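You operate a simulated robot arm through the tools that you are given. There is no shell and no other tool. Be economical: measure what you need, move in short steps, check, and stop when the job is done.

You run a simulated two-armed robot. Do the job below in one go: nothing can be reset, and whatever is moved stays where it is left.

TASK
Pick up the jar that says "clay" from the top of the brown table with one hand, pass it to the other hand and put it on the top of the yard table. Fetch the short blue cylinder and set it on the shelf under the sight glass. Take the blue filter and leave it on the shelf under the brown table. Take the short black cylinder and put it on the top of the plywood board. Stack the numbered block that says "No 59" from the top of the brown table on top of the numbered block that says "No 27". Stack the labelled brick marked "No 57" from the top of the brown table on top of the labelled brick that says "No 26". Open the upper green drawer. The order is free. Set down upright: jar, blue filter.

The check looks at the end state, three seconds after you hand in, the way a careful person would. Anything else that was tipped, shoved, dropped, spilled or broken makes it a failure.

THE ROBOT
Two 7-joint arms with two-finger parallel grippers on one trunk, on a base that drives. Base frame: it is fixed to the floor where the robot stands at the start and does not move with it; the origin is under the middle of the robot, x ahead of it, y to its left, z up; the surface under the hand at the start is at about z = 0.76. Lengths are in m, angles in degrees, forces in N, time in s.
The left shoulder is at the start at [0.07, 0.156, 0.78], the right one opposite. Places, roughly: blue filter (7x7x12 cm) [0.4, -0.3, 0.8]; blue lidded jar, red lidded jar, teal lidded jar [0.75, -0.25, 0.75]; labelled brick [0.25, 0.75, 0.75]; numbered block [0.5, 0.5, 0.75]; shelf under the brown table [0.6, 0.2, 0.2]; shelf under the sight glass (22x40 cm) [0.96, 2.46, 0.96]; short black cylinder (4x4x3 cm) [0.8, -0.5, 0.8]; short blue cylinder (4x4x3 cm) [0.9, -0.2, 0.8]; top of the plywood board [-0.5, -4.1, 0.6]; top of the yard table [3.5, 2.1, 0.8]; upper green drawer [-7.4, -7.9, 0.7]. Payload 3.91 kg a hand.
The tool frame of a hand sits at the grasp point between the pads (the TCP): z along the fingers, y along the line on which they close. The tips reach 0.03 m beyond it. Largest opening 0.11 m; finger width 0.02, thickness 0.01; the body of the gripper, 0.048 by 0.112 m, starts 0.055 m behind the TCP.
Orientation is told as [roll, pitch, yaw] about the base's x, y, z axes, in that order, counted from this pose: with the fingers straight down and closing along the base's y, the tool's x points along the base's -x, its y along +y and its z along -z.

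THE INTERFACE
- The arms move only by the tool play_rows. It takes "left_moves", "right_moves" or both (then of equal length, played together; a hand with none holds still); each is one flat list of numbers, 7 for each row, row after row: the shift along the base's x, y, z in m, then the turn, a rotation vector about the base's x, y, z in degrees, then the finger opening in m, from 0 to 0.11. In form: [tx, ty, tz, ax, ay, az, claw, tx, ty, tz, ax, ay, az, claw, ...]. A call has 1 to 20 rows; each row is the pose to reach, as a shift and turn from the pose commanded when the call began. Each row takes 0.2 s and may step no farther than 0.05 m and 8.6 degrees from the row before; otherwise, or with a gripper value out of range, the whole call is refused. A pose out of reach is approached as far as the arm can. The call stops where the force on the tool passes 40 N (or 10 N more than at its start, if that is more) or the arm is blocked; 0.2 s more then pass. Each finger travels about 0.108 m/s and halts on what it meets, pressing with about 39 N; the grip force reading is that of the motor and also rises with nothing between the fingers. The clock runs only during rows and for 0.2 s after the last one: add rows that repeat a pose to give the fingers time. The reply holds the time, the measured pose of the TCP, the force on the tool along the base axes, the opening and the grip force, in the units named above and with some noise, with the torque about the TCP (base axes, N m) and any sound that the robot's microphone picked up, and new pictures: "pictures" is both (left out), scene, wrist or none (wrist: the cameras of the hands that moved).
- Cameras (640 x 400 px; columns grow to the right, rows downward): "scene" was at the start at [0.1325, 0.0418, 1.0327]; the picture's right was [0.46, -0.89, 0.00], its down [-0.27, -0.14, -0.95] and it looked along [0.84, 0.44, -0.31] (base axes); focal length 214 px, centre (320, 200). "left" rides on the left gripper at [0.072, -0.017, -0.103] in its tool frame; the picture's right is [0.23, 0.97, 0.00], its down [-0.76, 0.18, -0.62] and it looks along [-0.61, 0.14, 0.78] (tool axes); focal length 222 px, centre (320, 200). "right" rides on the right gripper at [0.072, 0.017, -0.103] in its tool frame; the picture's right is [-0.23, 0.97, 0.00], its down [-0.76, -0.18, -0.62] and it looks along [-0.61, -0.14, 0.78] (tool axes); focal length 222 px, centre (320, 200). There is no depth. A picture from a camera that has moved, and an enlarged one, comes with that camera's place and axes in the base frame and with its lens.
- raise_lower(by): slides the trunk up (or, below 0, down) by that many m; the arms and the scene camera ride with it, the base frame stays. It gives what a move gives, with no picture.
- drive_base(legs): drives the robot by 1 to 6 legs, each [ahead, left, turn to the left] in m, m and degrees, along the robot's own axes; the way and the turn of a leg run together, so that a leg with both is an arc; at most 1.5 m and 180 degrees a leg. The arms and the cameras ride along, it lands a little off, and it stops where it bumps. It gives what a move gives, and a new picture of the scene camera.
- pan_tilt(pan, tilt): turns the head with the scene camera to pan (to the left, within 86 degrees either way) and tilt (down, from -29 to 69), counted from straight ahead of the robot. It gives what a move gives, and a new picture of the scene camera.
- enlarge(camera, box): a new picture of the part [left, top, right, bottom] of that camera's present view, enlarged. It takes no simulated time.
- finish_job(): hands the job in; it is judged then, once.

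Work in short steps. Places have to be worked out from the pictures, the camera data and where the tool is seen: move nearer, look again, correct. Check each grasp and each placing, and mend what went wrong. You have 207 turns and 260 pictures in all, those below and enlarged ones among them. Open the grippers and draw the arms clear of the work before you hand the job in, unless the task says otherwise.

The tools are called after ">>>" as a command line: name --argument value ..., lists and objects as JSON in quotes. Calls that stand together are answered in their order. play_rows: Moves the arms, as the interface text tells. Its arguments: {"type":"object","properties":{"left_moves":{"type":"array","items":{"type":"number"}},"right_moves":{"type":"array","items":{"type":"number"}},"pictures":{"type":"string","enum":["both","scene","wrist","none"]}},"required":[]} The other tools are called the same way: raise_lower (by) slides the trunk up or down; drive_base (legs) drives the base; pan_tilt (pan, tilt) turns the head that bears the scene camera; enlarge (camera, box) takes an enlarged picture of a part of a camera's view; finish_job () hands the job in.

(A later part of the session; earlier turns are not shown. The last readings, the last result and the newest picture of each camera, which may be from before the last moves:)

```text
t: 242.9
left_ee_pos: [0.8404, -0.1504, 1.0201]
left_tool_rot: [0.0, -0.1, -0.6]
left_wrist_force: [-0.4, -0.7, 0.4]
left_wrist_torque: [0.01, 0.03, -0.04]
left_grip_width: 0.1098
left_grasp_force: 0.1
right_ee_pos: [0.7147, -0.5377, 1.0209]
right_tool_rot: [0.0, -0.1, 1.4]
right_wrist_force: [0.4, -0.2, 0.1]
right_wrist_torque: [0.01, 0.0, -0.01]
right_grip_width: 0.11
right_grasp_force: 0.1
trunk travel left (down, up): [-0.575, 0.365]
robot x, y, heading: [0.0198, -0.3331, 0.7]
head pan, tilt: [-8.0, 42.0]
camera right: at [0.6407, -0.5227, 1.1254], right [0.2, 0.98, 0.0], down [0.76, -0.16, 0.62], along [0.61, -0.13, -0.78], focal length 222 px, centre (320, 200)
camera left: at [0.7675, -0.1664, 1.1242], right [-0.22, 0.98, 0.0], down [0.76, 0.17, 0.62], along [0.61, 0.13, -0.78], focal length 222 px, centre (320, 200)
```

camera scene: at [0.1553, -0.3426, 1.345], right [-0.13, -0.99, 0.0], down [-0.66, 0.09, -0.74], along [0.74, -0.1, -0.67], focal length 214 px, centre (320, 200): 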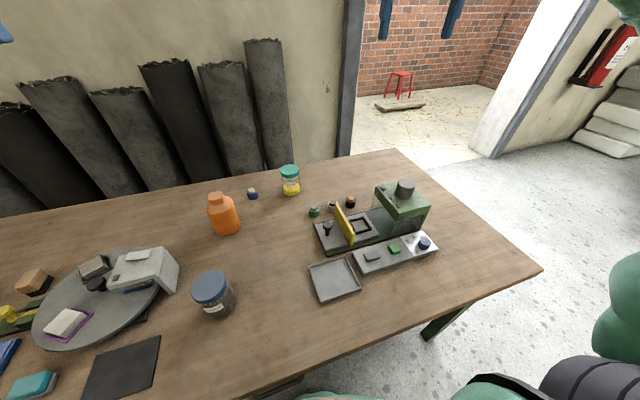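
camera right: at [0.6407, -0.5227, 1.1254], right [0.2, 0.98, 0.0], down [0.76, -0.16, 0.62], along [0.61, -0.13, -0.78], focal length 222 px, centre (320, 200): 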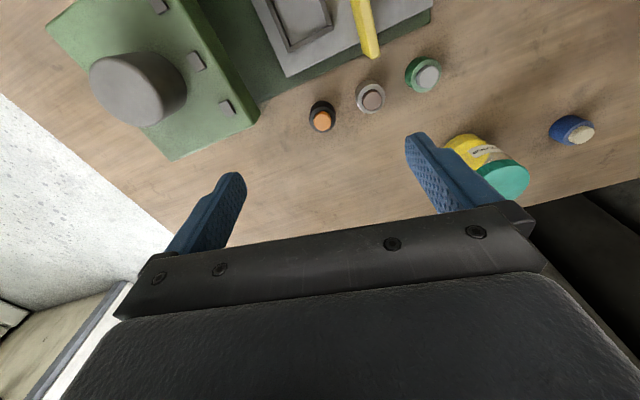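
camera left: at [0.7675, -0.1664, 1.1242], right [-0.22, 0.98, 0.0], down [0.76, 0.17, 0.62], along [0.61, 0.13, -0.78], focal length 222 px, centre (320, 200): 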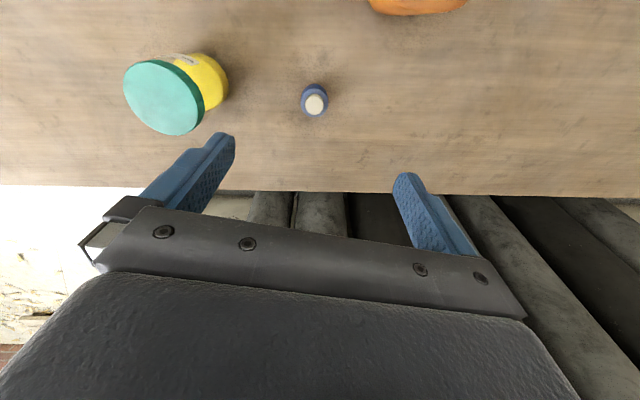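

Blue at ≈(0.856,−0.158); black at ≈(0.750,−0.543) with a white neighbour 7.5 cm off, so I use a narrow opening and yaw +20° for the right hand. Descend part way with both.

>>> play_rows --right_moves '[0.012, -0.002, -0.02, 0, 0, 7, 0.09, 0.024, -0.004, -0.05, 0, 0, 14, 0.08, 0.035, -0.005, -0.08, 0, 0, 19, 0.065, 0.035, -0.005, -0.1, 0, 0, 19, 0.065, 0.035, -0.005, -0.12, 0, 0, 19, 0.065]' --left_moves '[0.008, -0.004, -0.035, 0, 0, 0, 0.1, 0.016, -0.007, -0.07, 0, 0, 0, 0.09, 0.016, -0.007, -0.11, 0, 0, 0, 0.08, 0.016, -0.007, -0.14, 0, 0, 0, 0.08, 0.016, -0.007, -0.165, 0, 0, 0, 0.08]' --pictures "wrist"

```text
t: 244.1
left_ee_pos: [0.8328, -0.1352, 0.874]
left_tool_rot: [0.0, -0.1, -0.7]
left_wrist_force: [-0.2, 1.2, -0.2]
left_wrist_torque: [0.0, 0.0, -0.01]
left_grip_width: 0.08
left_grasp_force: 0.0
left hand out of reach, approached as far as the arm can: row 3, 4, 5
right_ee_pos: [0.7489, -0.5414, 0.9026]
right_tool_rot: [0.0, -0.1, 20.3]
right_wrist_force: [0.2, 0.7, -0.4]
right_wrist_torque: [-0.01, 0.0, -0.02]
right_grip_width: 0.0651
right_grasp_force: 0.0
trunk travel left (down, up): [-0.575, 0.365]
robot x, y, heading: [0.0248, -0.3291, 0.6]
head pan, tilt: [-8.0, 42.0]
camera right: at [0.673, -0.5529, 1.0067], right [-0.13, 0.99, 0.0], down [0.77, 0.1, 0.62], along [0.62, 0.08, -0.78], focal length 222 px, centre (320, 200)
camera left: at [0.7595, -0.1512, 0.9772], right [-0.22, 0.98, 0.0], down [0.76, 0.17, 0.62], along [0.61, 0.13, -0.78], focal length 222 px, centre (320, 200)
```

right: 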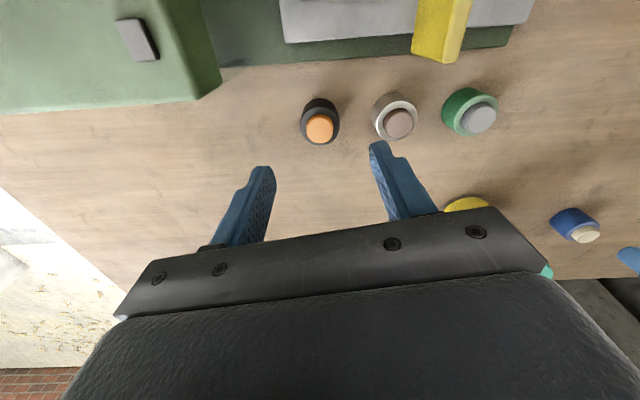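
left: 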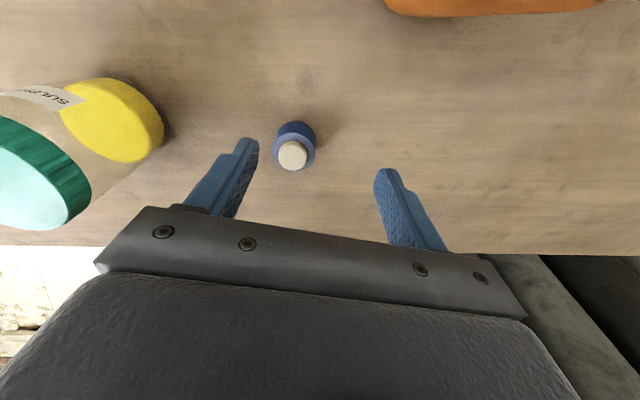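

The left hand can't quite reach from here; I first take the black cylinder with the right: centre (0.751,−0.543). Lift the left hand a bit meanwhile.

>>> play_rows --right_moves '[0.002, -0.002, -0.03, 0, 0, 0, 0.065, 0.002, -0.002, -0.06, 0, 0, 0, 0.065, 0.002, -0.002, -0.085, 0, 0, 0, 0.065, 0.002, -0.002, -0.105, 0, 0, 0, 0.065, 0.002, -0.002, -0.105, 0, 0, 0, 0.065]' --left_moves '[0, 0, 0.03, 0, 0, 0, 0.08, 0, 0, 0.06, 0, 0, 0, 0.08, 0, 0, 0.1, 0, 0, 0, 0.08, 0, 0, 0.14, 0, 0, 0, 0.08, 0, 0, 0.18, 0, 0, 0, 0.08]' --pictures "wrist"

```text
t: 245.3
left_ee_pos: [0.834, -0.1346, 1.0548]
left_tool_rot: [-0.1, 0.0, -0.5]
left_wrist_force: [0.1, 0.7, 0.7]
left_wrist_torque: [0.02, 0.04, 0.02]
left_grip_width: 0.0799
left_grasp_force: 0.1
right_ee_pos: [0.7521, -0.5452, 0.8006]
right_tool_rot: [0.0, -0.4, 20.2]
right_wrist_force: [0.0, 0.6, -0.6]
right_wrist_torque: [0.0, 0.02, -0.03]
right_grip_width: 0.065
right_grasp_force: 0.1
trunk travel left (down, up): [-0.575, 0.365]
robot x, y, heading: [0.0235, -0.3299, 0.5]
head pan, tilt: [-8.0, 42.0]
camera right: at [0.675, -0.5558, 0.9036], right [-0.12, 0.99, 0.0], down [0.77, 0.1, 0.63], along [0.62, 0.08, -0.78], focal length 222 px, centre (320, 200)
camera left: at [0.759, -0.1511, 1.1585], right [-0.22, 0.98, 0.0], down [0.76, 0.17, 0.62], along [0.61, 0.13, -0.78], focal length 222 px, centre (320, 200)
```

right: 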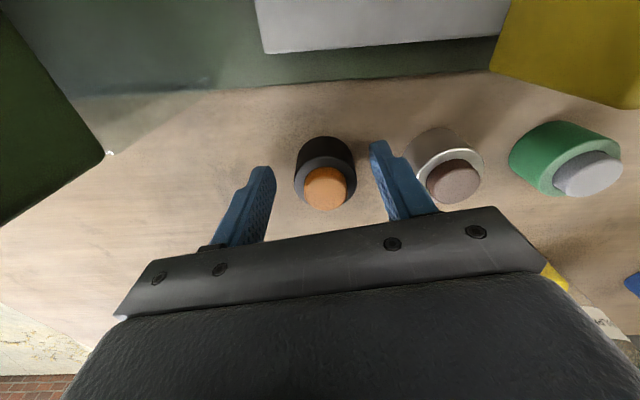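
left: 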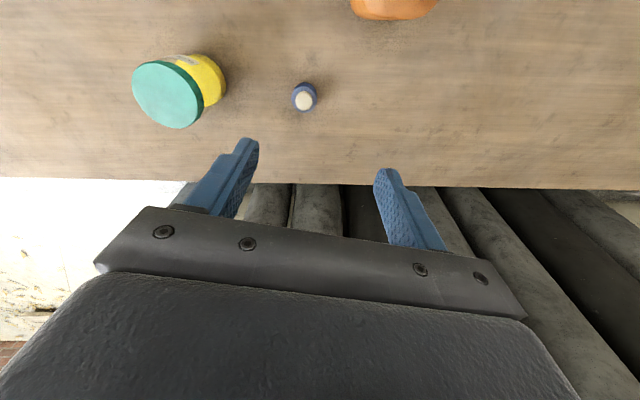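

Centred. Lower 4 mm and close.

>>> play_rows --right_moves '[0, 0, -0.004, 0, 0, 0, 0.065, 0, 0, -0.004, 0, 0, 0, 0.04, 0, 0, -0.004, 0, 0, 0, 0.02, 0, 0, -0.004, 0, 0, 0, 0.02, 0, 0, 0.03, 0, 0, 0, 0.02, 0, 0, 0.07, 0, 0, 0, 0.02, 0, 0, 0.11, 0, 0, 0, 0.02, 0, 0, 0.15, 0, 0, 0, 0.02]' --pictures "wrist"

```text
t: 247.1
left_ee_pos: [0.8318, -0.1343, 1.0536]
left_tool_rot: [0.0, -0.1, -0.7]
left_wrist_force: [0.1, 0.6, -0.7]
left_wrist_torque: [-0.03, -0.01, -0.03]
left_grip_width: 0.0801
left_grasp_force: 0.1
right_ee_pos: [0.7508, -0.5461, 0.9483]
right_tool_rot: [0.0, -0.1, 20.3]
right_wrist_force: [0.0, 0.2, -1.8]
right_wrist_torque: [0.0, -0.01, 0.01]
right_grip_width: 0.0388
right_grasp_force: 38.8
trunk travel left (down, up): [-0.575, 0.365]
robot x, y, heading: [0.0219, -0.3308, 0.4]
head pan, tilt: [-8.0, 42.0]
camera right: at [0.675, -0.556, 1.0525], right [-0.13, 0.99, 0.0], down [0.77, 0.1, 0.62], along [0.62, 0.08, -0.78], focal length 222 px, centre (320, 200)
```

right: 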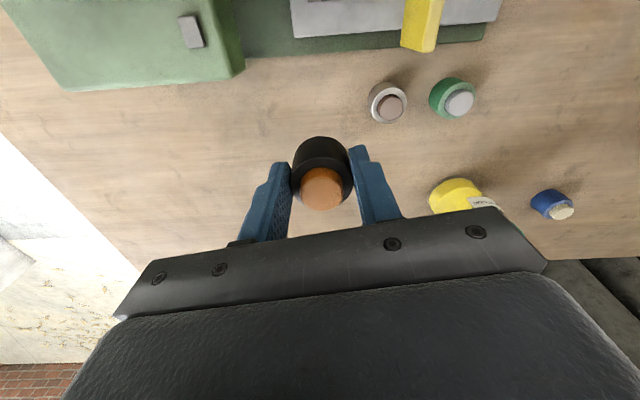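

Black cylinder held (0.039). Raise the right hand, then shift the robot right/forward so the left can reach the blue one.

>>> play_rows --right_moves '[-0.02, 0, 0.04, 0, 0, 0, 0.02, -0.04, 0, 0.08, 0, 0, 0, 0.02, -0.06, 0, 0.12, 0, 0, 0, 0.02, -0.08, 0, 0.16, 0, 0, 0, 0.02, -0.1, 0, 0.2, 0, 0, 0, 0.02, -0.12, 0, 0.24, 0, 0, -7, 0.02, -0.14, 0, 0.28, 0, 0, -14, 0.02, -0.15, 0, 0.3, 0, 0, -20, 0.02]' --pictures "none"

>>> drive_base --legs '[[0.04, -0.12, 0]]'

>>> play_rows --left_moves '[-0.005, 0.03, -0.03, 0, 0, 0, 0.08, -0.01, 0.06, -0.06, 0, 0, 0, 0.08, -0.015, 0.095, -0.09, 0, 0, 0, 0.08, -0.015, 0.097, -0.12, 0, 0, 0, 0.08, -0.015, 0.097, -0.15, 0, 0, 0, 0.08]' --pictures "wrist"

```text
t: 248.9
left_ee_pos: [0.8326, -0.1351, 1.0515]
left_tool_rot: [0.0, -0.1, -0.7]
left_wrist_force: [0.2, -0.3, -0.1]
left_wrist_torque: [0.01, 0.03, 0.0]
left_grip_width: 0.08
left_grasp_force: 0.1
right_ee_pos: [0.5995, -0.5456, 1.2488]
right_tool_rot: [0.0, -0.1, 0.1]
right_wrist_force: [-0.1, 0.2, -1.5]
right_wrist_torque: [0.04, 0.01, 0.01]
right_grip_width: 0.0392
right_grasp_force: 39.7
trunk travel left (down, up): [-0.575, 0.365]
robot x, y, heading: [0.0232, -0.3315, 0.3]
head pan, tilt: [-8.0, 42.0]
```

```text
t: 250.2
left_ee_pos: [0.875, -0.2568, 1.0524]
left_tool_rot: [0.0, 0.0, -0.7]
left_wrist_force: [-0.2, -0.7, 0.7]
left_wrist_torque: [0.02, 0.01, 0.04]
left_grip_width: 0.0798
left_grasp_force: 0.1
right_ee_pos: [0.6418, -0.6665, 1.2475]
right_tool_rot: [0.0, -0.2, 0.2]
right_wrist_force: [-0.4, -0.2, -1.9]
right_wrist_torque: [-0.03, 0.02, 0.02]
right_grip_width: 0.0393
right_grasp_force: 38.6
trunk travel left (down, up): [-0.575, 0.365]
robot x, y, heading: [0.065, -0.4449, 0.5]
head pan, tilt: [-8.0, 42.0]
camera scene: at [0.1969, -0.4634, 1.345], right [-0.13, -0.99, 0.0], down [-0.66, 0.09, -0.74], along [0.74, -0.1, -0.67], focal length 214 px, centre (320, 200)
```

scene: 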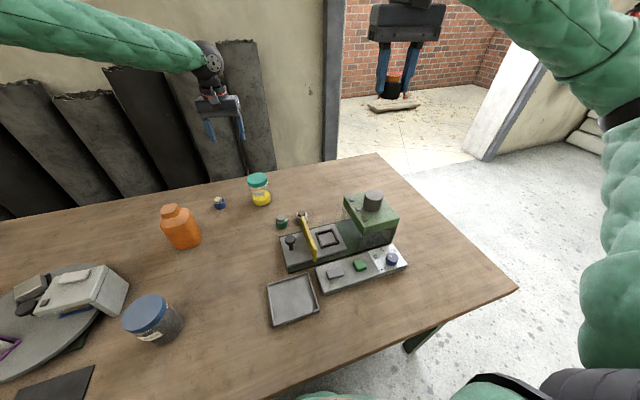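

```text
t: 251.3
left_ee_pos: [0.8593, -0.158, 0.9021]
left_tool_rot: [-0.1, 0.1, -0.7]
left_wrist_force: [-0.1, -0.2, 0.2]
left_wrist_torque: [-0.04, 0.03, 0.03]
left_grip_width: 0.08
left_grasp_force: 0.1
right_ee_pos: [0.643, -0.6653, 1.2465]
right_tool_rot: [0.0, -0.2, 0.2]
right_wrist_force: [-0.2, -0.2, -1.9]
right_wrist_torque: [0.04, 0.03, 0.0]
right_grip_width: 0.0393
right_grasp_force: 39.5
trunk travel left (down, up): [-0.575, 0.365]
robot x, y, heading: [0.0686, -0.4508, 0.1]
head pan, tilt: [-8.0, 42.0]
camera left: at [0.7859, -0.1743, 1.0066], right [-0.22, 0.98, 0.0], down [0.76, 0.17, 0.62], along [0.61, 0.13, -0.78], focal length 222 px, centre (320, 200)
```

left: 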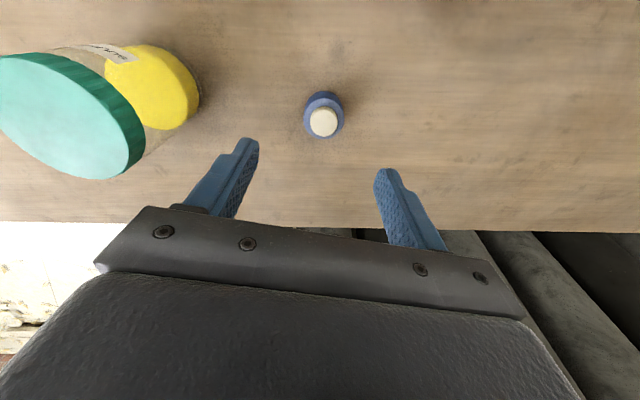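

Blue at (0.855,−0.157). Descend and grip.

>>> play_rows --left_moves '[-0.003, 0.001, -0.035, 0, 0, 0, 0.08, -0.004, 0.001, -0.07, 0, 0, 0, 0.08, -0.004, 0.001, -0.095, 0, 0, 0, 0.08, -0.004, 0.001, -0.105, 0, 0, 0, 0.08, -0.004, 0.001, -0.105, 0, 0, 0, 0.05, -0.004, 0.001, -0.105, 0, 0, 0, 0.02, -0.004, 0.001, -0.105, 0, 0, 0, 0.02, -0.004, 0.001, -0.07, 0, 0, 0, 0.02, -0.004, 0.001, -0.03, 0, 0, 0, 0.02]' --pictures "wrist"

```text
t: 253.3
left_ee_pos: [0.8551, -0.1578, 0.8741]
left_tool_rot: [-0.1, -0.1, -0.8]
left_wrist_force: [1.7, 0.0, -1.8]
left_wrist_torque: [0.0, 0.03, -0.03]
left_grip_width: 0.0393
left_grasp_force: 39.0
right_ee_pos: [0.6404, -0.6662, 1.2481]
right_tool_rot: [0.0, -0.2, 0.3]
right_wrist_force: [0.1, 0.0, -1.8]
right_wrist_torque: [0.01, -0.01, 0.02]
right_grip_width: 0.0391
right_grasp_force: 39.0
trunk travel left (down, up): [-0.575, 0.365]
robot x, y, heading: [0.0638, -0.4485, 0.0]
head pan, tilt: [-8.0, 42.0]
camera left: at [0.7813, -0.1741, 0.9775], right [-0.21, 0.98, 0.0], down [0.76, 0.17, 0.62], along [0.61, 0.13, -0.78], focal length 222 px, centre (320, 200)
```

left: 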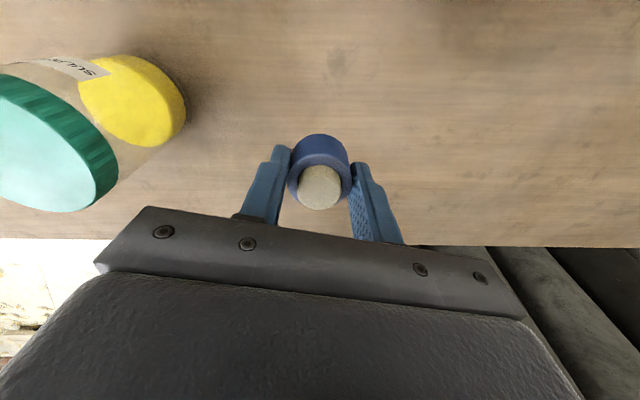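

Blue cylinder held (0.039). Raise it, back away and drive left along the table to look at the sight-glass shelf.

>>> play_rows --left_moves '[-0.02, 0, 0.045, 0, 0, 0, 0.02, -0.04, 0.01, 0.09, 0, 0, 0, 0.02, -0.06, 0.02, 0.135, 0, 0, 0, 0.02, -0.08, 0.03, 0.18, 0, 0, 0, 0.02, -0.1, 0.04, 0.22, 0, 0, 0, 0.02, -0.12, 0.05, 0.26, 0, 0, 0, 0.02, -0.15, 0.06, 0.3, 0, 0, 0, 0.02, -0.18, 0.06, 0.33, 0, 0, 0, 0.02]' --pictures "none"

>>> drive_base --legs '[[-0.65, 0, 0], [-0.05, 1.4, 0]]'

>>> pan_tilt --pan 45 --tilt 15

```text
refused: row 2 steps farther than a row can; nothing moved
```

```text
t: 263.6
left_ee_pos: [0.135, 1.2489, 0.8731]
left_tool_rot: [-0.1, 0.1, -0.2]
left_wrist_force: [-0.2, -0.3, -1.9]
left_wrist_torque: [0.04, -0.01, 0.04]
left_grip_width: 0.0389
left_grasp_force: 39.2
right_ee_pos: [-0.0754, 0.7406, 1.2471]
right_tool_rot: [0.0, -0.2, 0.8]
right_wrist_force: [-0.1, -0.1, -2.0]
right_wrist_torque: [-0.02, 0.04, 0.01]
right_grip_width: 0.0391
right_grasp_force: 38.9
trunk travel left (down, up): [-0.575, 0.365]
robot x, y, heading: [-0.6578, 0.949, 0.9]
head pan, tilt: [-8.0, 42.0]
camera scene: at [-0.5218, 0.9391, 1.345], right [-0.13, -0.99, 0.0], down [-0.66, 0.08, -0.74], along [0.74, -0.09, -0.67], focal length 214 px, centre (320, 200)
```

scene: 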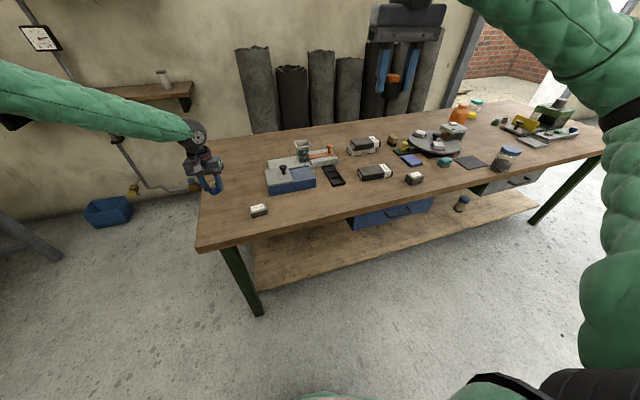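

```text
t: 264.8
left_ee_pos: [0.135, 1.2495, 0.8731]
left_tool_rot: [0.0, 0.1, -0.2]
left_wrist_force: [-0.6, 0.1, -2.4]
left_wrist_torque: [0.0, 0.02, 0.06]
left_grip_width: 0.0392
left_grasp_force: 38.6
right_ee_pos: [-0.0746, 0.7392, 1.2472]
right_tool_rot: [0.0, -0.2, 0.7]
right_wrist_force: [-0.6, 0.7, -2.1]
right_wrist_torque: [0.01, -0.03, 0.02]
right_grip_width: 0.0391
right_grasp_force: 38.7
trunk travel left (down, up): [-0.575, 0.365]
robot x, y, heading: [-0.6524, 0.9514, 0.6]
head pan, tilt: [45.0, 15.0]
camera scene: at [-0.5395, 1.0161, 1.3874], right [0.72, -0.7, 0.0], down [-0.18, -0.19, -0.97], along [0.67, 0.69, -0.26], focal length 214 px, centre (320, 200)
```

scene: 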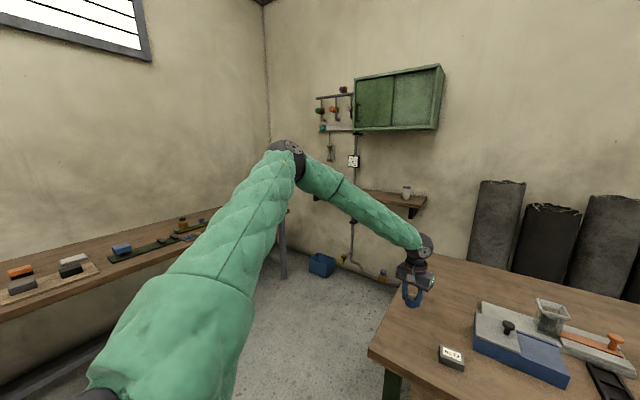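

The arm rows were refused (step too long) while the drive still ran with the left hand low. I check at once whether anything on the table was disturbed.

>>> pan_tilt --pan -20 --tilt 25

>>> enlarge --camera "scene" --box '[240, 120, 480, 270]'

```text
t: 266.2
left_ee_pos: [0.1347, 1.2497, 0.8729]
left_tool_rot: [0.0, 0.0, -0.2]
left_wrist_force: [-0.3, -0.5, -1.6]
left_wrist_torque: [0.0, -0.01, 0.02]
left_grip_width: 0.0389
left_grasp_force: 39.5
right_ee_pos: [-0.0755, 0.7401, 1.2472]
right_tool_rot: [-0.1, -0.2, 0.8]
right_wrist_force: [0.0, 0.6, -1.8]
right_wrist_torque: [-0.01, -0.02, 0.0]
right_grip_width: 0.039
right_grasp_force: 39.3
trunk travel left (down, up): [-0.575, 0.365]
robot x, y, heading: [-0.653, 0.9514, 0.8]
head pan, tilt: [-20.0, 25.0]
camera scene: at [-0.5177, 0.919, 1.3712], right [-0.33, -0.94, 0.0], down [-0.4, 0.14, -0.91], along [0.86, -0.3, -0.42], focal length 214 px, centre (320, 200)
```

scene: 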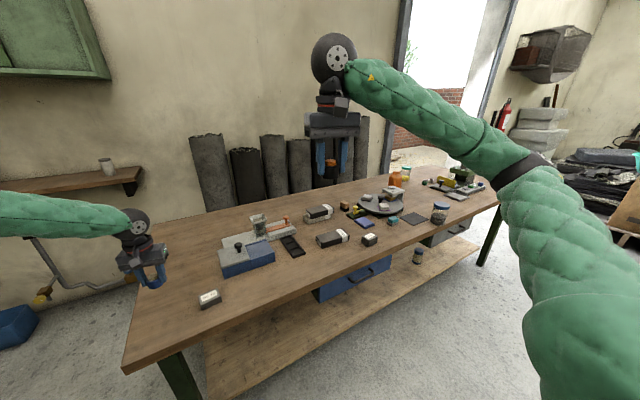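

```text
2.67 times, centred on (360, 195) of scene
camera zoom: at [-0.5177, 0.919, 1.3712], right [-0.33, -0.94, 0.0], down [-0.4, 0.14, -0.91], along [0.86, -0.3, -0.42], focal length 572 px, centre (213, 213)
```

zoom: 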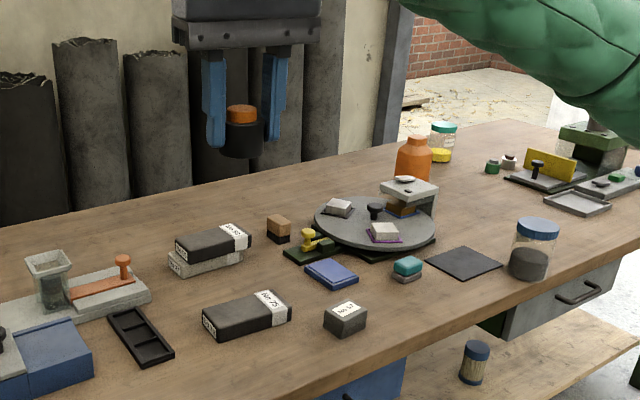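

The carbon jar was dragged (upright still) from ≈(0.42,−0.115) to near the front edge ≈(0.23,−0.03). I will put it back after freeing a hand. First raise the left hand properly.

>>> play_rows --left_moves '[0, 0, 0.045, 0, 0, 0, 0.02, 0, 0, 0.09, 0, 0, 0, 0.02, 0, 0, 0.135, 0, 0, 0, 0.02, 0, 0, 0.18, 0, 0, 0, 0.02, -0.02, 0, 0.22, 0, 0, 0, 0.02, -0.04, 0, 0.26, 0, 0, 0, 0.02, -0.06, 0, 0.3, 0, 0, 0, 0.02, -0.08, 0, 0.34, 0, 0, 0, 0.02]' --pictures "none"

>>> pan_tilt --pan 35 --tilt 25

```text
t: 268.0
left_ee_pos: [0.0528, 1.2489, 1.2141]
left_tool_rot: [0.0, -0.1, -0.3]
left_wrist_force: [-0.4, -0.3, -1.2]
left_wrist_torque: [-0.01, -0.02, 0.02]
left_grip_width: 0.0391
left_grasp_force: 38.7
right_ee_pos: [-0.0773, 0.7381, 1.2482]
right_tool_rot: [0.2, -0.3, 0.7]
right_wrist_force: [-0.5, 0.9, -0.8]
right_wrist_torque: [0.02, 0.0, -0.02]
right_grip_width: 0.0394
right_grasp_force: 38.9
trunk travel left (down, up): [-0.575, 0.365]
robot x, y, heading: [-0.6569, 0.9508, 0.6]
head pan, tilt: [-20.0, 25.0]
```

```text
t: 269.2
left_ee_pos: [0.0555, 1.2495, 1.2116]
left_tool_rot: [0.0, 0.0, -0.2]
left_wrist_force: [-0.9, -0.1, -1.1]
left_wrist_torque: [0.0, -0.01, -0.01]
left_grip_width: 0.0391
left_grasp_force: 38.6
right_ee_pos: [-0.0743, 0.7398, 1.2477]
right_tool_rot: [0.0, -0.2, 0.7]
right_wrist_force: [-0.6, 0.7, -1.9]
right_wrist_torque: [0.01, 0.01, -0.02]
right_grip_width: 0.039
right_grasp_force: 39.5
trunk travel left (down, up): [-0.575, 0.365]
robot x, y, heading: [-0.6528, 0.9553, 0.7]
head pan, tilt: [35.0, 25.0]
camera scene: at [-0.5299, 1.0031, 1.3712], right [0.58, -0.81, 0.0], down [-0.34, -0.25, -0.91], along [0.74, 0.53, -0.42], focal length 214 px, centre (320, 200)
```

scene: 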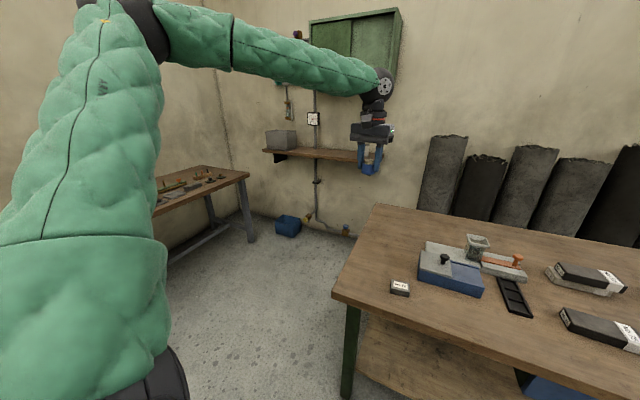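

The wooden wall shelf (z≈0.96) lies beyond the table's left end. Drive into the gap between table and bench, and look closer.

>>> drive_base --legs '[[0.0, 0.9, 0], [0.45, 0.02, 0]]'

>>> pan_tilt --pan 20 --tilt 15

```text
t: 276.3
left_ee_pos: [0.4851, 2.1925, 1.2122]
left_tool_rot: [-0.1, -0.1, 0.1]
left_wrist_force: [-0.1, 0.2, -1.7]
left_wrist_torque: [0.01, 0.0, 0.0]
left_grip_width: 0.0392
left_grasp_force: 39.2
right_ee_pos: [0.3604, 1.6811, 1.2471]
right_tool_rot: [0.0, -0.1, 1.2]
right_wrist_force: [0.2, -0.2, -1.3]
right_wrist_torque: [0.0, 0.01, 0.01]
right_grip_width: 0.0391
right_grasp_force: 38.4
trunk travel left (down, up): [-0.575, 0.365]
robot x, y, heading: [-0.2182, 1.8872, 1.5]
head pan, tilt: [35.0, 25.0]
camera scene: at [-0.097, 1.9413, 1.3712], right [0.59, -0.81, 0.0], down [-0.34, -0.25, -0.91], along [0.73, 0.54, -0.42], focal length 214 px, centre (320, 200)
```

scene: 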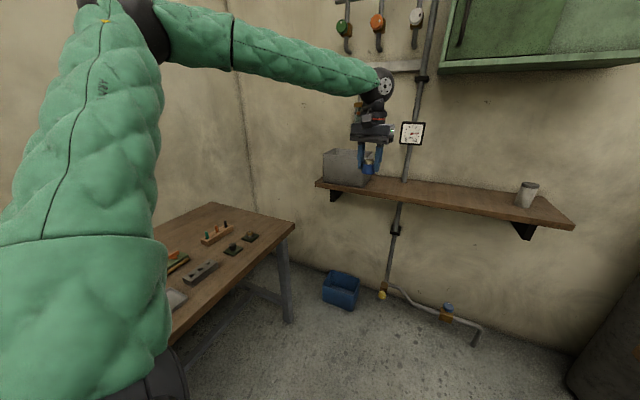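

```text
t: 277.1
left_ee_pos: [0.4841, 2.1923, 1.2124]
left_tool_rot: [0.1, -0.1, 0.1]
left_wrist_force: [-0.4, 0.7, -2.2]
left_wrist_torque: [0.0, -0.01, 0.02]
left_grip_width: 0.0391
left_grasp_force: 38.6
right_ee_pos: [0.3599, 1.6821, 1.2473]
right_tool_rot: [0.0, -0.2, 1.2]
right_wrist_force: [-0.1, -0.3, -2.9]
right_wrist_torque: [-0.01, 0.0, 0.02]
right_grip_width: 0.0391
right_grasp_force: 38.6
trunk travel left (down, up): [-0.575, 0.365]
robot x, y, heading: [-0.2218, 1.8853, 1.0]
head pan, tilt: [20.0, 15.0]
camera scene: at [-0.0852, 1.9207, 1.3875], right [0.36, -0.93, 0.0], down [-0.24, -0.09, -0.97], along [0.9, 0.35, -0.26], focal length 214 px, centre (320, 200)
```

scene: 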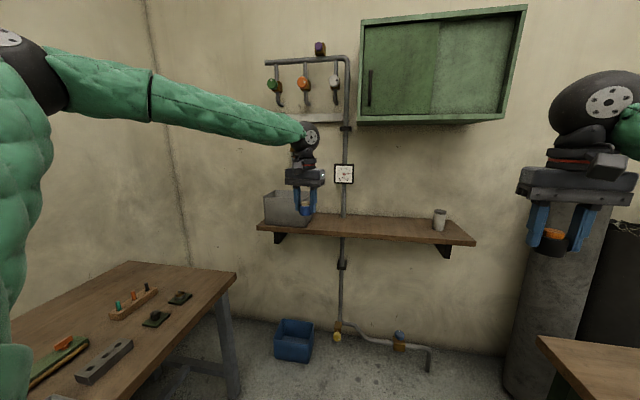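

I enlarge the shelf area to identify the sight glass.

>>> enlarge --camera "scene" --box '[240, 140, 480, 290]'

>>> enlarge --camera "scene" --box '[240, 30, 400, 140]'

```text
2.67 times, centred on (360, 215) of scene
camera zoom: at [-0.0852, 1.9207, 1.3875], right [0.36, -0.93, 0.0], down [-0.24, -0.09, -0.97], along [0.9, 0.35, -0.26], focal length 572 px, centre (213, 160)
```

zoom: 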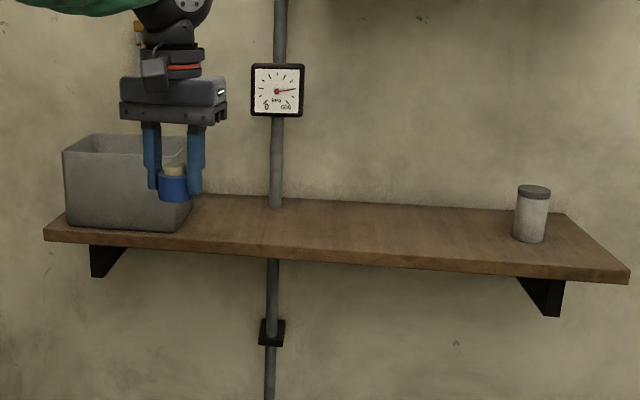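

```text
3.64 times, centred on (320, 85) of scene
camera zoom: at [-0.0852, 1.9207, 1.3875], right [0.36, -0.93, 0.0], down [-0.24, -0.09, -0.97], along [0.9, 0.35, -0.26], focal length 780 px, centre (320, 618)
```

zoom: 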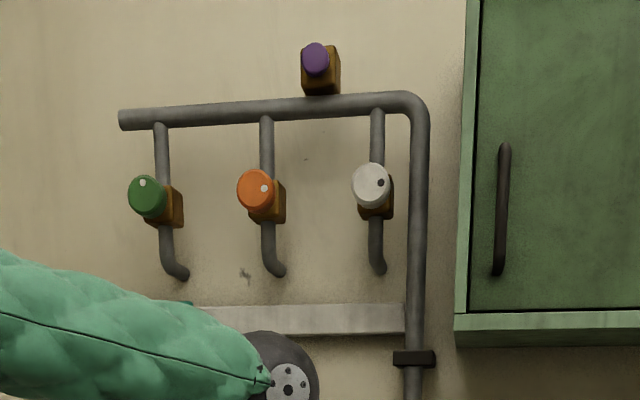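

The hand hides part of the wall. I move the left hand to the right and look again.

>>> play_rows --left_moves '[0, -0.04, 0, 0, 0, 0, 0.02, 0, -0.08, 0, 0, 0, 0, 0.02, 0, -0.12, 0, 0, 0, 0, 0.02, 0, -0.16, 0, 0, 0, 0, 0.02, 0, -0.19, 0, 0, 0, 0, 0.02]' --pictures "none"

>>> enlarge --camera "scene" --box '[200, 60, 480, 290]'

```text
t: 278.3
left_ee_pos: [0.4851, 2.0026, 1.2122]
left_tool_rot: [0.0, -0.1, 0.3]
left_wrist_force: [0.4, -0.7, -1.7]
left_wrist_torque: [-0.04, -0.01, 0.01]
left_grip_width: 0.039
left_grasp_force: 38.8
right_ee_pos: [0.3618, 1.6819, 1.2465]
right_tool_rot: [0.0, -0.2, 1.3]
right_wrist_force: [0.6, -0.3, -0.8]
right_wrist_torque: [-0.01, 0.02, -0.01]
right_grip_width: 0.0393
right_grasp_force: 39.1
trunk travel left (down, up): [-0.575, 0.365]
robot x, y, heading: [-0.2214, 1.8857, 1.2]
head pan, tilt: [20.0, 15.0]
```

```text
1.74 times, centred on (340, 175) of scene
camera zoom: at [-0.0837, 1.9207, 1.3873], right [0.36, -0.93, 0.0], down [-0.24, -0.09, -0.97], along [0.9, 0.35, -0.26], focal length 373 px, centre (285, 244)
```

zoom: 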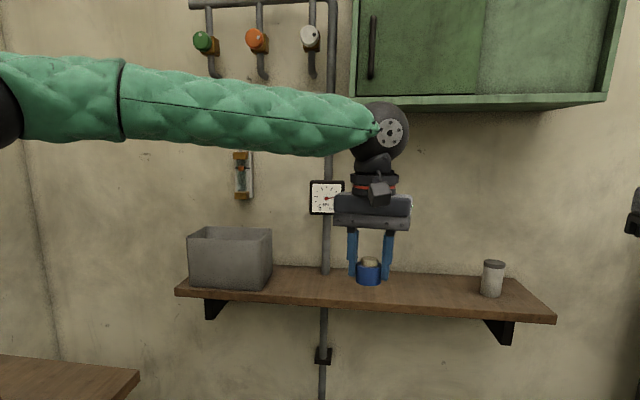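

The brass-ended sight glass hangs on the wall above the grey box, and the wooden shelf beneath it is my target; I'll set the cylinder at ≈(0.92,2.28), right of the box. Drive closer with the hand kept back.

>>> play_rows --left_moves '[-0.03, 0.03, -0.01, 0, 0, 2, 0.02, -0.06, 0.06, -0.02, 0, 0, 4, 0.02, -0.08, 0.1, -0.03, 0, 0, 6, 0.02, -0.08, 0.14, -0.04, 0, 0, 8, 0.02, -0.08, 0.18, -0.04, 0, 0, 10, 0.02]' --pictures "none"

>>> drive_base --legs '[[0.4, 0.03, 0]]'

>>> play_rows --left_moves '[0, 0, 0.001, 0, 0, 0, 0.02]' --pictures "wrist"

```text
t: 279.5
left_ee_pos: [0.4045, 2.1835, 1.1724]
left_tool_rot: [-0.1, -0.1, 10.1]
left_wrist_force: [-0.9, 0.5, -1.4]
left_wrist_torque: [-0.01, 0.01, 0.0]
left_grip_width: 0.0391
left_grasp_force: 38.6
right_ee_pos: [0.3589, 1.682, 1.2478]
right_tool_rot: [0.0, -0.1, 1.2]
right_wrist_force: [-0.1, -0.2, -1.4]
right_wrist_torque: [0.0, 0.0, 0.01]
right_grip_width: 0.0392
right_grasp_force: 39.6
trunk travel left (down, up): [-0.575, 0.365]
robot x, y, heading: [-0.2194, 1.8842, 1.5]
head pan, tilt: [20.0, 15.0]
```

```text
t: 282.0
left_ee_pos: [0.807, 2.2199, 1.1718]
left_tool_rot: [0.0, 0.0, 10.2]
left_wrist_force: [0.4, -0.2, -2.0]
left_wrist_torque: [-0.01, 0.07, 0.03]
left_grip_width: 0.0393
left_grasp_force: 38.7
right_ee_pos: [0.7608, 1.7185, 1.2476]
right_tool_rot: [-0.1, -0.1, 1.0]
right_wrist_force: [0.6, 0.3, -2.5]
right_wrist_torque: [0.01, 0.01, -0.02]
right_grip_width: 0.0391
right_grasp_force: 39.2
trunk travel left (down, up): [-0.575, 0.365]
robot x, y, heading: [0.1778, 1.9255, 1.0]
head pan, tilt: [20.0, 15.0]
camera scene: at [0.3169, 1.959, 1.3874], right [0.36, -0.93, 0.0], down [-0.24, -0.09, -0.97], along [0.9, 0.35, -0.26], focal length 214 px, centre (320, 200)
```

scene: 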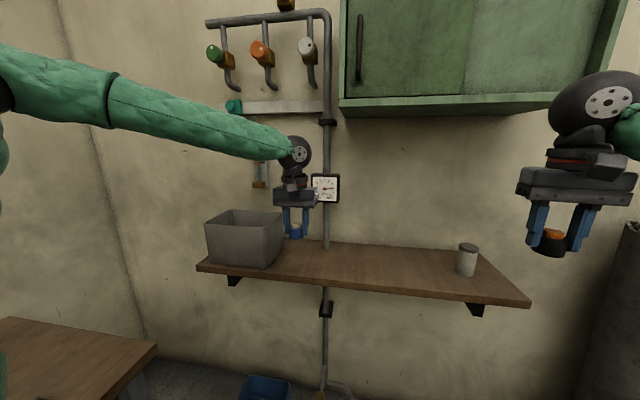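

```text
t: 282.4
left_ee_pos: [0.807, 2.2181, 1.173]
left_tool_rot: [0.0, -0.1, 10.0]
left_wrist_force: [-0.4, 0.8, -1.2]
left_wrist_torque: [0.01, 0.0, 0.02]
left_grip_width: 0.0394
left_grasp_force: 38.9
right_ee_pos: [0.76, 1.7178, 1.2468]
right_tool_rot: [0.0, -0.2, 1.0]
right_wrist_force: [0.4, -0.8, -2.3]
right_wrist_torque: [-0.02, 0.01, 0.02]
right_grip_width: 0.0391
right_grasp_force: 39.0
trunk travel left (down, up): [-0.575, 0.365]
robot x, y, heading: [0.18, 1.9266, 1.0]
head pan, tilt: [20.0, 15.0]
camera left: at [0.7369, 2.1898, 1.2778], right [-0.39, 0.92, 0.0], down [0.72, 0.31, 0.62], along [0.57, 0.25, -0.78], focal length 222 px, centre (320, 200)
```

left: 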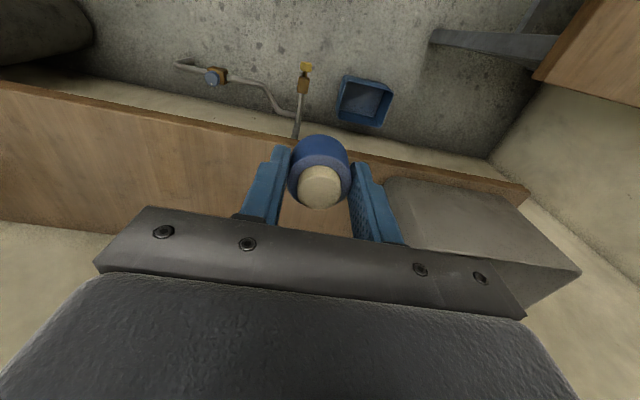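

The target is the left 40 cm of the board, and only about 10 cm beside the box are free. I turn the left hand by +91° so the fingers close across the shelf depth and the camera is on the open side.

>>> play_rows --left_moves '[0, -0.005, 0, 0, 0, 8.3, 0.02, 0, -0.01, 0, 0, 0, 16.6, 0.02, 0, -0.015, 0, 0, 0, 24.9, 0.02, 0.005, -0.015, 0, 0, 0, 33.2, 0.02, 0.01, -0.015, 0, 0, 0, 41.5, 0.02, 0.02, -0.015, 0, 0, 0, 49.8, 0.02, 0.03, -0.015, 0, 0, 0, 58.1, 0.02, 0.04, -0.015, 0, 0, 0, 66.4, 0.02, 0.05, -0.015, 0, 0, 0, 74.7, 0.02, 0.06, -0.015, 0, 0, 0, 83, 0.02, 0.07, -0.015, 0, 0, 0, 91, 0.02]' --pictures "both"

```text
t: 284.8
left_ee_pos: [0.8763, 2.204, 1.1724]
left_tool_rot: [0.1, 0.0, 101.2]
left_wrist_force: [-0.6, 0.1, -1.4]
left_wrist_torque: [-0.02, 0.0, 0.0]
left_grip_width: 0.0389
left_grasp_force: 38.6
right_ee_pos: [0.7592, 1.7189, 1.2472]
right_tool_rot: [0.1, -0.1, 1.0]
right_wrist_force: [0.2, -0.8, -2.6]
right_wrist_torque: [0.01, 0.04, -0.01]
right_grip_width: 0.0392
right_grasp_force: 38.6
trunk travel left (down, up): [-0.575, 0.365]
robot x, y, heading: [0.1798, 1.9244, 1.3]
head pan, tilt: [20.0, 15.0]
camera scene: at [0.3166, 1.959, 1.3874], right [0.36, -0.93, 0.0], down [-0.24, -0.09, -0.97], along [0.9, 0.35, -0.26], focal length 214 px, centre (320, 200)
camera left: at [0.9071, 2.1365, 1.2772], right [-0.91, -0.41, 0.0], down [-0.32, 0.71, 0.62], along [-0.26, 0.57, -0.78], focal length 222 px, centre (320, 200)
```

scene: 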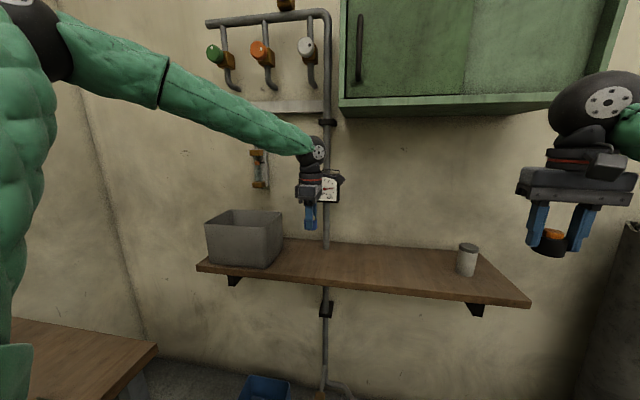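
left: 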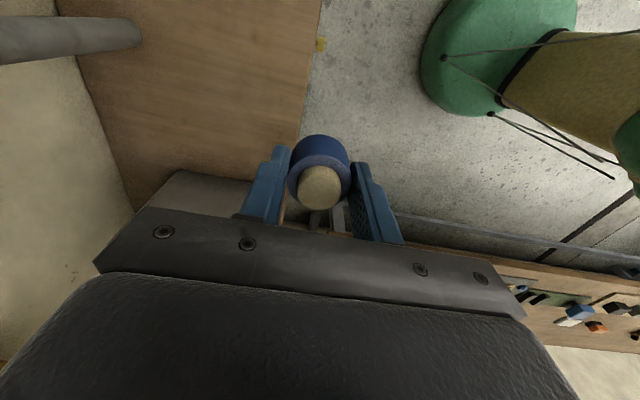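

Box base ends at y≈2.39; target for the cylinder is (0.985,2.33). Move over it and lower partly.

>>> play_rows --left_moves '[0.03, 0.03, 0, 0, 0, 0, 0.02, 0.06, 0.065, 0, 0, 0, 0, 0.02, 0.09, 0.1, 0, 0, 0, 0, 0.02, 0.109, 0.127, -0.02, 0, 0, 0, 0.02, 0.109, 0.127, -0.06, 0, 0, 0, 0.02, 0.109, 0.127, -0.1, 0, 0, 0, 0.02, 0.109, 0.127, -0.14, 0, 0, 0, 0.02]' --pictures "both"

```text
t: 286.4
left_ee_pos: [0.9862, 2.3325, 1.0318]
left_tool_rot: [0.1, -0.1, 101.1]
left_wrist_force: [0.0, 0.6, -1.7]
left_wrist_torque: [-0.03, -0.01, -0.05]
left_grip_width: 0.0389
left_grasp_force: 39.0
right_ee_pos: [0.7606, 1.7186, 1.2474]
right_tool_rot: [0.0, -0.1, 1.1]
right_wrist_force: [0.0, -0.6, -0.6]
right_wrist_torque: [-0.02, 0.02, 0.02]
right_grip_width: 0.0392
right_grasp_force: 38.3
trunk travel left (down, up): [-0.575, 0.365]
robot x, y, heading: [0.1792, 1.9246, 1.3]
head pan, tilt: [20.0, 15.0]
camera scene: at [0.3171, 1.9596, 1.3874], right [0.36, -0.93, 0.0], down [-0.24, -0.09, -0.97], along [0.9, 0.35, -0.26], focal length 214 px, centre (320, 200)
camera left: at [1.0168, 2.2644, 1.1355], right [-0.91, -0.41, 0.0], down [-0.32, 0.71, 0.62], along [-0.26, 0.57, -0.78], focal length 222 px, centre (320, 200)
```

scene: 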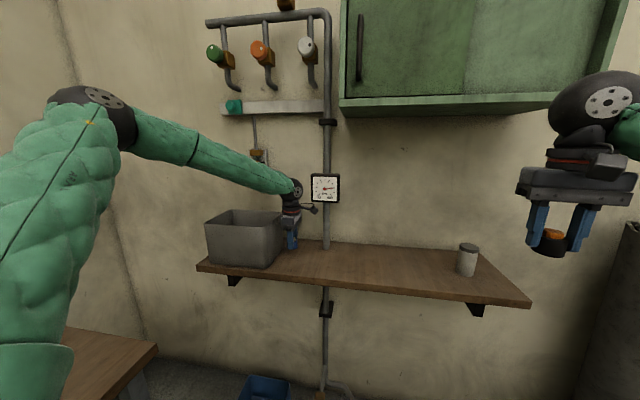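
left: 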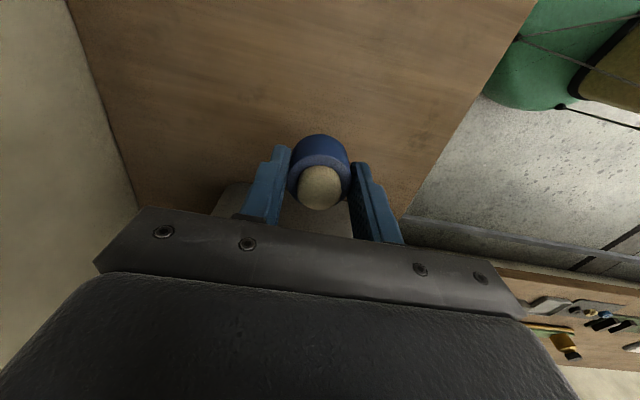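

Over the free part of the shelf. Lower gently.

>>> play_rows --left_moves '[0, 0, -0.015, 0, 0, 0, 0.02, 0, 0, -0.025, 0, 0, 0, 0.02, 0, 0, -0.031, 0, 0, 0, 0.02, 0, 0, -0.036, 0, 0, 0, 0.02]' --pictures "wrist"

```text
t: 287.4
left_ee_pos: [0.986, 2.3311, 0.9969]
left_tool_rot: [0.1, -0.1, 101.1]
left_wrist_force: [-0.6, -0.1, -1.5]
left_wrist_torque: [0.0, -0.03, 0.0]
left_grip_width: 0.0391
left_grasp_force: 39.2
right_ee_pos: [0.7588, 1.7177, 1.2467]
right_tool_rot: [0.1, -0.1, 0.9]
right_wrist_force: [0.1, 0.1, -1.2]
right_wrist_torque: [0.02, 0.0, 0.02]
right_grip_width: 0.039
right_grasp_force: 39.3
trunk travel left (down, up): [-0.575, 0.365]
robot x, y, heading: [0.1794, 1.9221, 1.1]
head pan, tilt: [20.0, 15.0]
camera left: at [1.016, 2.2635, 1.1002], right [-0.91, -0.41, 0.0], down [-0.32, 0.71, 0.62], along [-0.26, 0.57, -0.78], focal length 222 px, centre (320, 200)
```

left: 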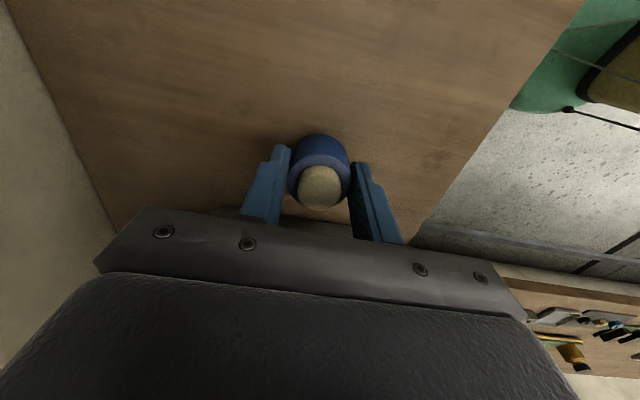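

>>> play_rows --left_moves '[0, 0, -0.004, 0, 0, 0, 0.02, 0, 0, -0.008, 0, 0, 0, 0.02, 0, 0, -0.011, 0, 0, 0, 0.02]' --pictures "none"

```text
t: 288.2
left_ee_pos: [0.9847, 2.3317, 0.9874]
left_tool_rot: [-0.1, -0.1, 101.0]
left_wrist_force: [-0.1, 0.4, 4.4]
left_wrist_torque: [0.13, 0.11, -0.03]
left_grip_width: 0.0391
left_grasp_force: 39.1
right_ee_pos: [0.7601, 1.7179, 1.2474]
right_tool_rot: [0.0, -0.2, 1.1]
right_wrist_force: [1.0, 0.0, -0.9]
right_wrist_torque: [-0.01, 0.0, 0.0]
right_grip_width: 0.039
right_grasp_force: 38.8
trunk travel left (down, up): [-0.575, 0.365]
robot x, y, heading: [0.1787, 1.9273, 1.0]
head pan, tilt: [20.0, 15.0]
```

Contact (≈6 N). Open and lift away.

>>> play_rows --left_moves '[0, 0, 0, 0, 0, 0, 0.06, 0, 0, 0, 0, 0, 0, 0.065, 0, 0, 0.03, 0, 0, 0, 0.065, 0, 0, 0.07, 0, 0, 0, 0.065, 0, 0, 0.11, 0, 0, 0, 0.065, 0, -0.02, 0.15, 0, 0, 0, 0.065, -0.03, -0.05, 0.17, 0, 0, 0, 0.065, -0.06, -0.08, 0.19, 0, 0, 0, 0.065]' --pictures "both"

```text
t: 290.0
left_ee_pos: [0.9245, 2.2494, 1.1788]
left_tool_rot: [0.0, -0.3, 101.1]
left_wrist_force: [0.3, -0.1, 1.0]
left_wrist_torque: [0.01, -0.01, 0.02]
left_grip_width: 0.065
left_grasp_force: 0.2
right_ee_pos: [0.7579, 1.7166, 1.2481]
right_tool_rot: [0.1, -0.2, 1.0]
right_wrist_force: [-0.4, 0.1, -1.7]
right_wrist_torque: [0.0, -0.02, 0.03]
right_grip_width: 0.0391
right_grasp_force: 39.3
trunk travel left (down, up): [-0.575, 0.365]
robot x, y, heading: [0.1739, 1.9275, 1.0]
head pan, tilt: [20.0, 15.0]
camera scene: at [0.3147, 1.9572, 1.3876], right [0.36, -0.93, 0.0], down [-0.24, -0.09, -0.97], along [0.9, 0.35, -0.26], focal length 214 px, centre (320, 200)
camera left: at [0.9541, 2.1819, 1.2827], right [-0.91, -0.41, 0.0], down [-0.32, 0.71, 0.63], along [-0.26, 0.57, -0.78], focal length 222 px, centre (320, 200)
```

scene: 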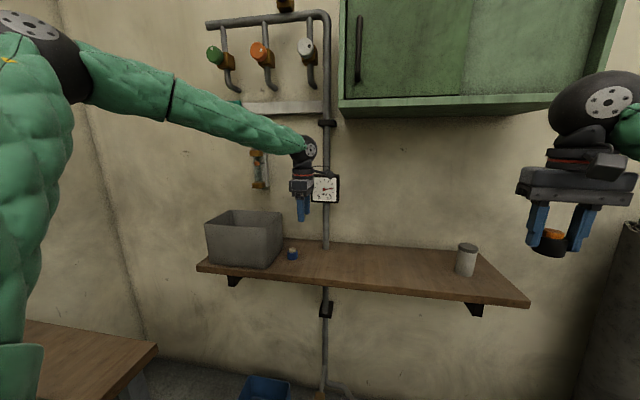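
left: 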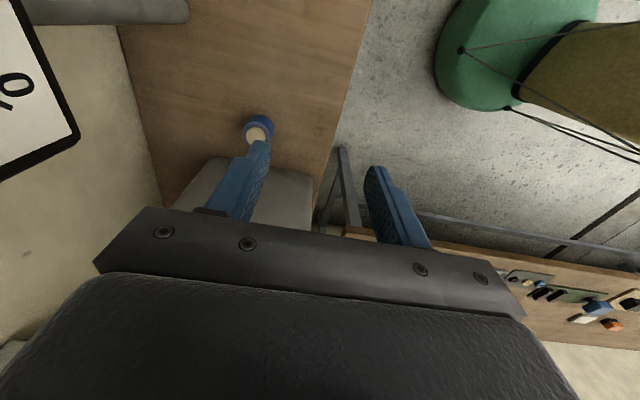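

Blue cylinder stands on the shelf. Pull the left hand back, drive out, and restore its orientation.

>>> play_rows --left_moves '[-0.04, 0, 0.01, 0, 0, 0, 0.065, -0.08, 0, 0.03, 0, 0, 0, 0.08, -0.12, 0, 0.05, 0, 0, 0, 0.11]' --pictures "none"

>>> drive_base --legs '[[-0.75, -0.03, 0]]'

>>> play_rows --left_moves '[0, -0.01, 0.02, 0, 0, -8.4, 0.11, 0, -0.02, 0.04, 0, 0, -16.8, 0.11, 0, -0.03, 0.06, 0, 0, -25.2, 0.11, 0, -0.04, 0.07, 0, 0, -33.6, 0.11, 0, -0.05, 0.08, 0, 0, -42, 0.11, 0, -0.06, 0.08, 0, 0, -50.4, 0.11, 0, -0.06, 0.08, 0, 0, -58.8, 0.11, 0, -0.06, 0.08, 0, 0, -67.2, 0.11, 0, -0.06, 0.08, 0, 0, -75.6, 0.11, 0, -0.06, 0.08, 0, 0, -84, 0.11, 0, -0.06, 0.08, 0, 0, -92.4, 0.11, 0, -0.06, 0.08, 0, 0, -100, 0.11]' --pictures "none"

```text
t: 290.8
left_ee_pos: [0.8034, 2.25, 1.2284]
left_tool_rot: [-0.1, -0.1, 100.9]
left_wrist_force: [-1.1, -0.4, 0.7]
left_wrist_torque: [-0.01, -0.08, -0.02]
left_grip_width: 0.1102
left_grasp_force: 0.1
right_ee_pos: [0.7571, 1.7173, 1.2491]
right_tool_rot: [0.1, -0.3, 1.0]
right_wrist_force: [-0.4, 0.8, -1.4]
right_wrist_torque: [0.0, -0.02, 0.01]
right_grip_width: 0.039
right_grasp_force: 38.6
trunk travel left (down, up): [-0.575, 0.365]
robot x, y, heading: [0.1771, 1.9284, 1.1]
head pan, tilt: [20.0, 15.0]
```

```text
t: 294.8
left_ee_pos: [0.0564, 2.2074, 1.2271]
left_tool_rot: [0.0, -0.1, 101.0]
left_wrist_force: [0.7, 0.0, 0.3]
left_wrist_torque: [0.0, -0.01, 0.02]
left_grip_width: 0.1101
left_grasp_force: 0.1
right_ee_pos: [0.0104, 1.6751, 1.2478]
right_tool_rot: [0.0, -0.2, 1.0]
right_wrist_force: [0.6, 0.1, -1.5]
right_wrist_torque: [0.0, 0.0, 0.0]
right_grip_width: 0.039
right_grasp_force: 38.7
trunk travel left (down, up): [-0.575, 0.365]
robot x, y, heading: [-0.5659, 1.8789, 0.9]
head pan, tilt: [20.0, 15.0]
camera scene: at [-0.4333, 1.9145, 1.3875], right [0.36, -0.93, 0.0], down [-0.24, -0.09, -0.97], along [0.9, 0.35, -0.26], focal length 214 px, centre (320, 200)
```

scene: 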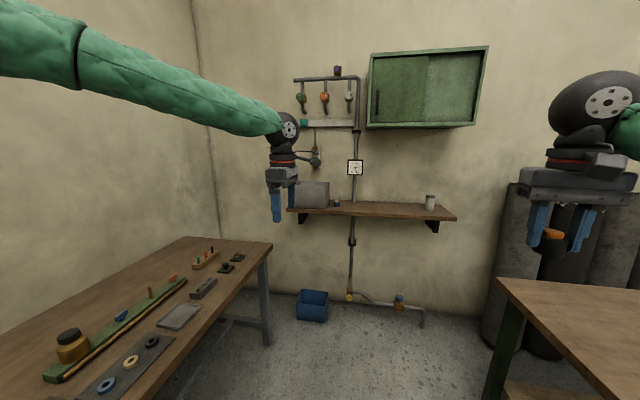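

```text
t: 297.4
left_ee_pos: [0.0565, 2.1466, 1.3078]
left_tool_rot: [0.0, 0.0, 0.9]
left_wrist_force: [0.1, 0.0, 0.5]
left_wrist_torque: [0.01, 0.02, -0.01]
left_grip_width: 0.1099
left_grasp_force: 0.0
right_ee_pos: [0.0108, 1.6739, 1.247]
right_tool_rot: [0.0, -0.2, 1.0]
right_wrist_force: [-0.7, 0.6, -1.7]
right_wrist_torque: [0.03, 0.0, -0.03]
right_grip_width: 0.039
right_grasp_force: 38.9
trunk travel left (down, up): [-0.575, 0.365]
robot x, y, heading: [-0.5705, 1.8826, 1.2]
head pan, tilt: [20.0, 15.0]
```

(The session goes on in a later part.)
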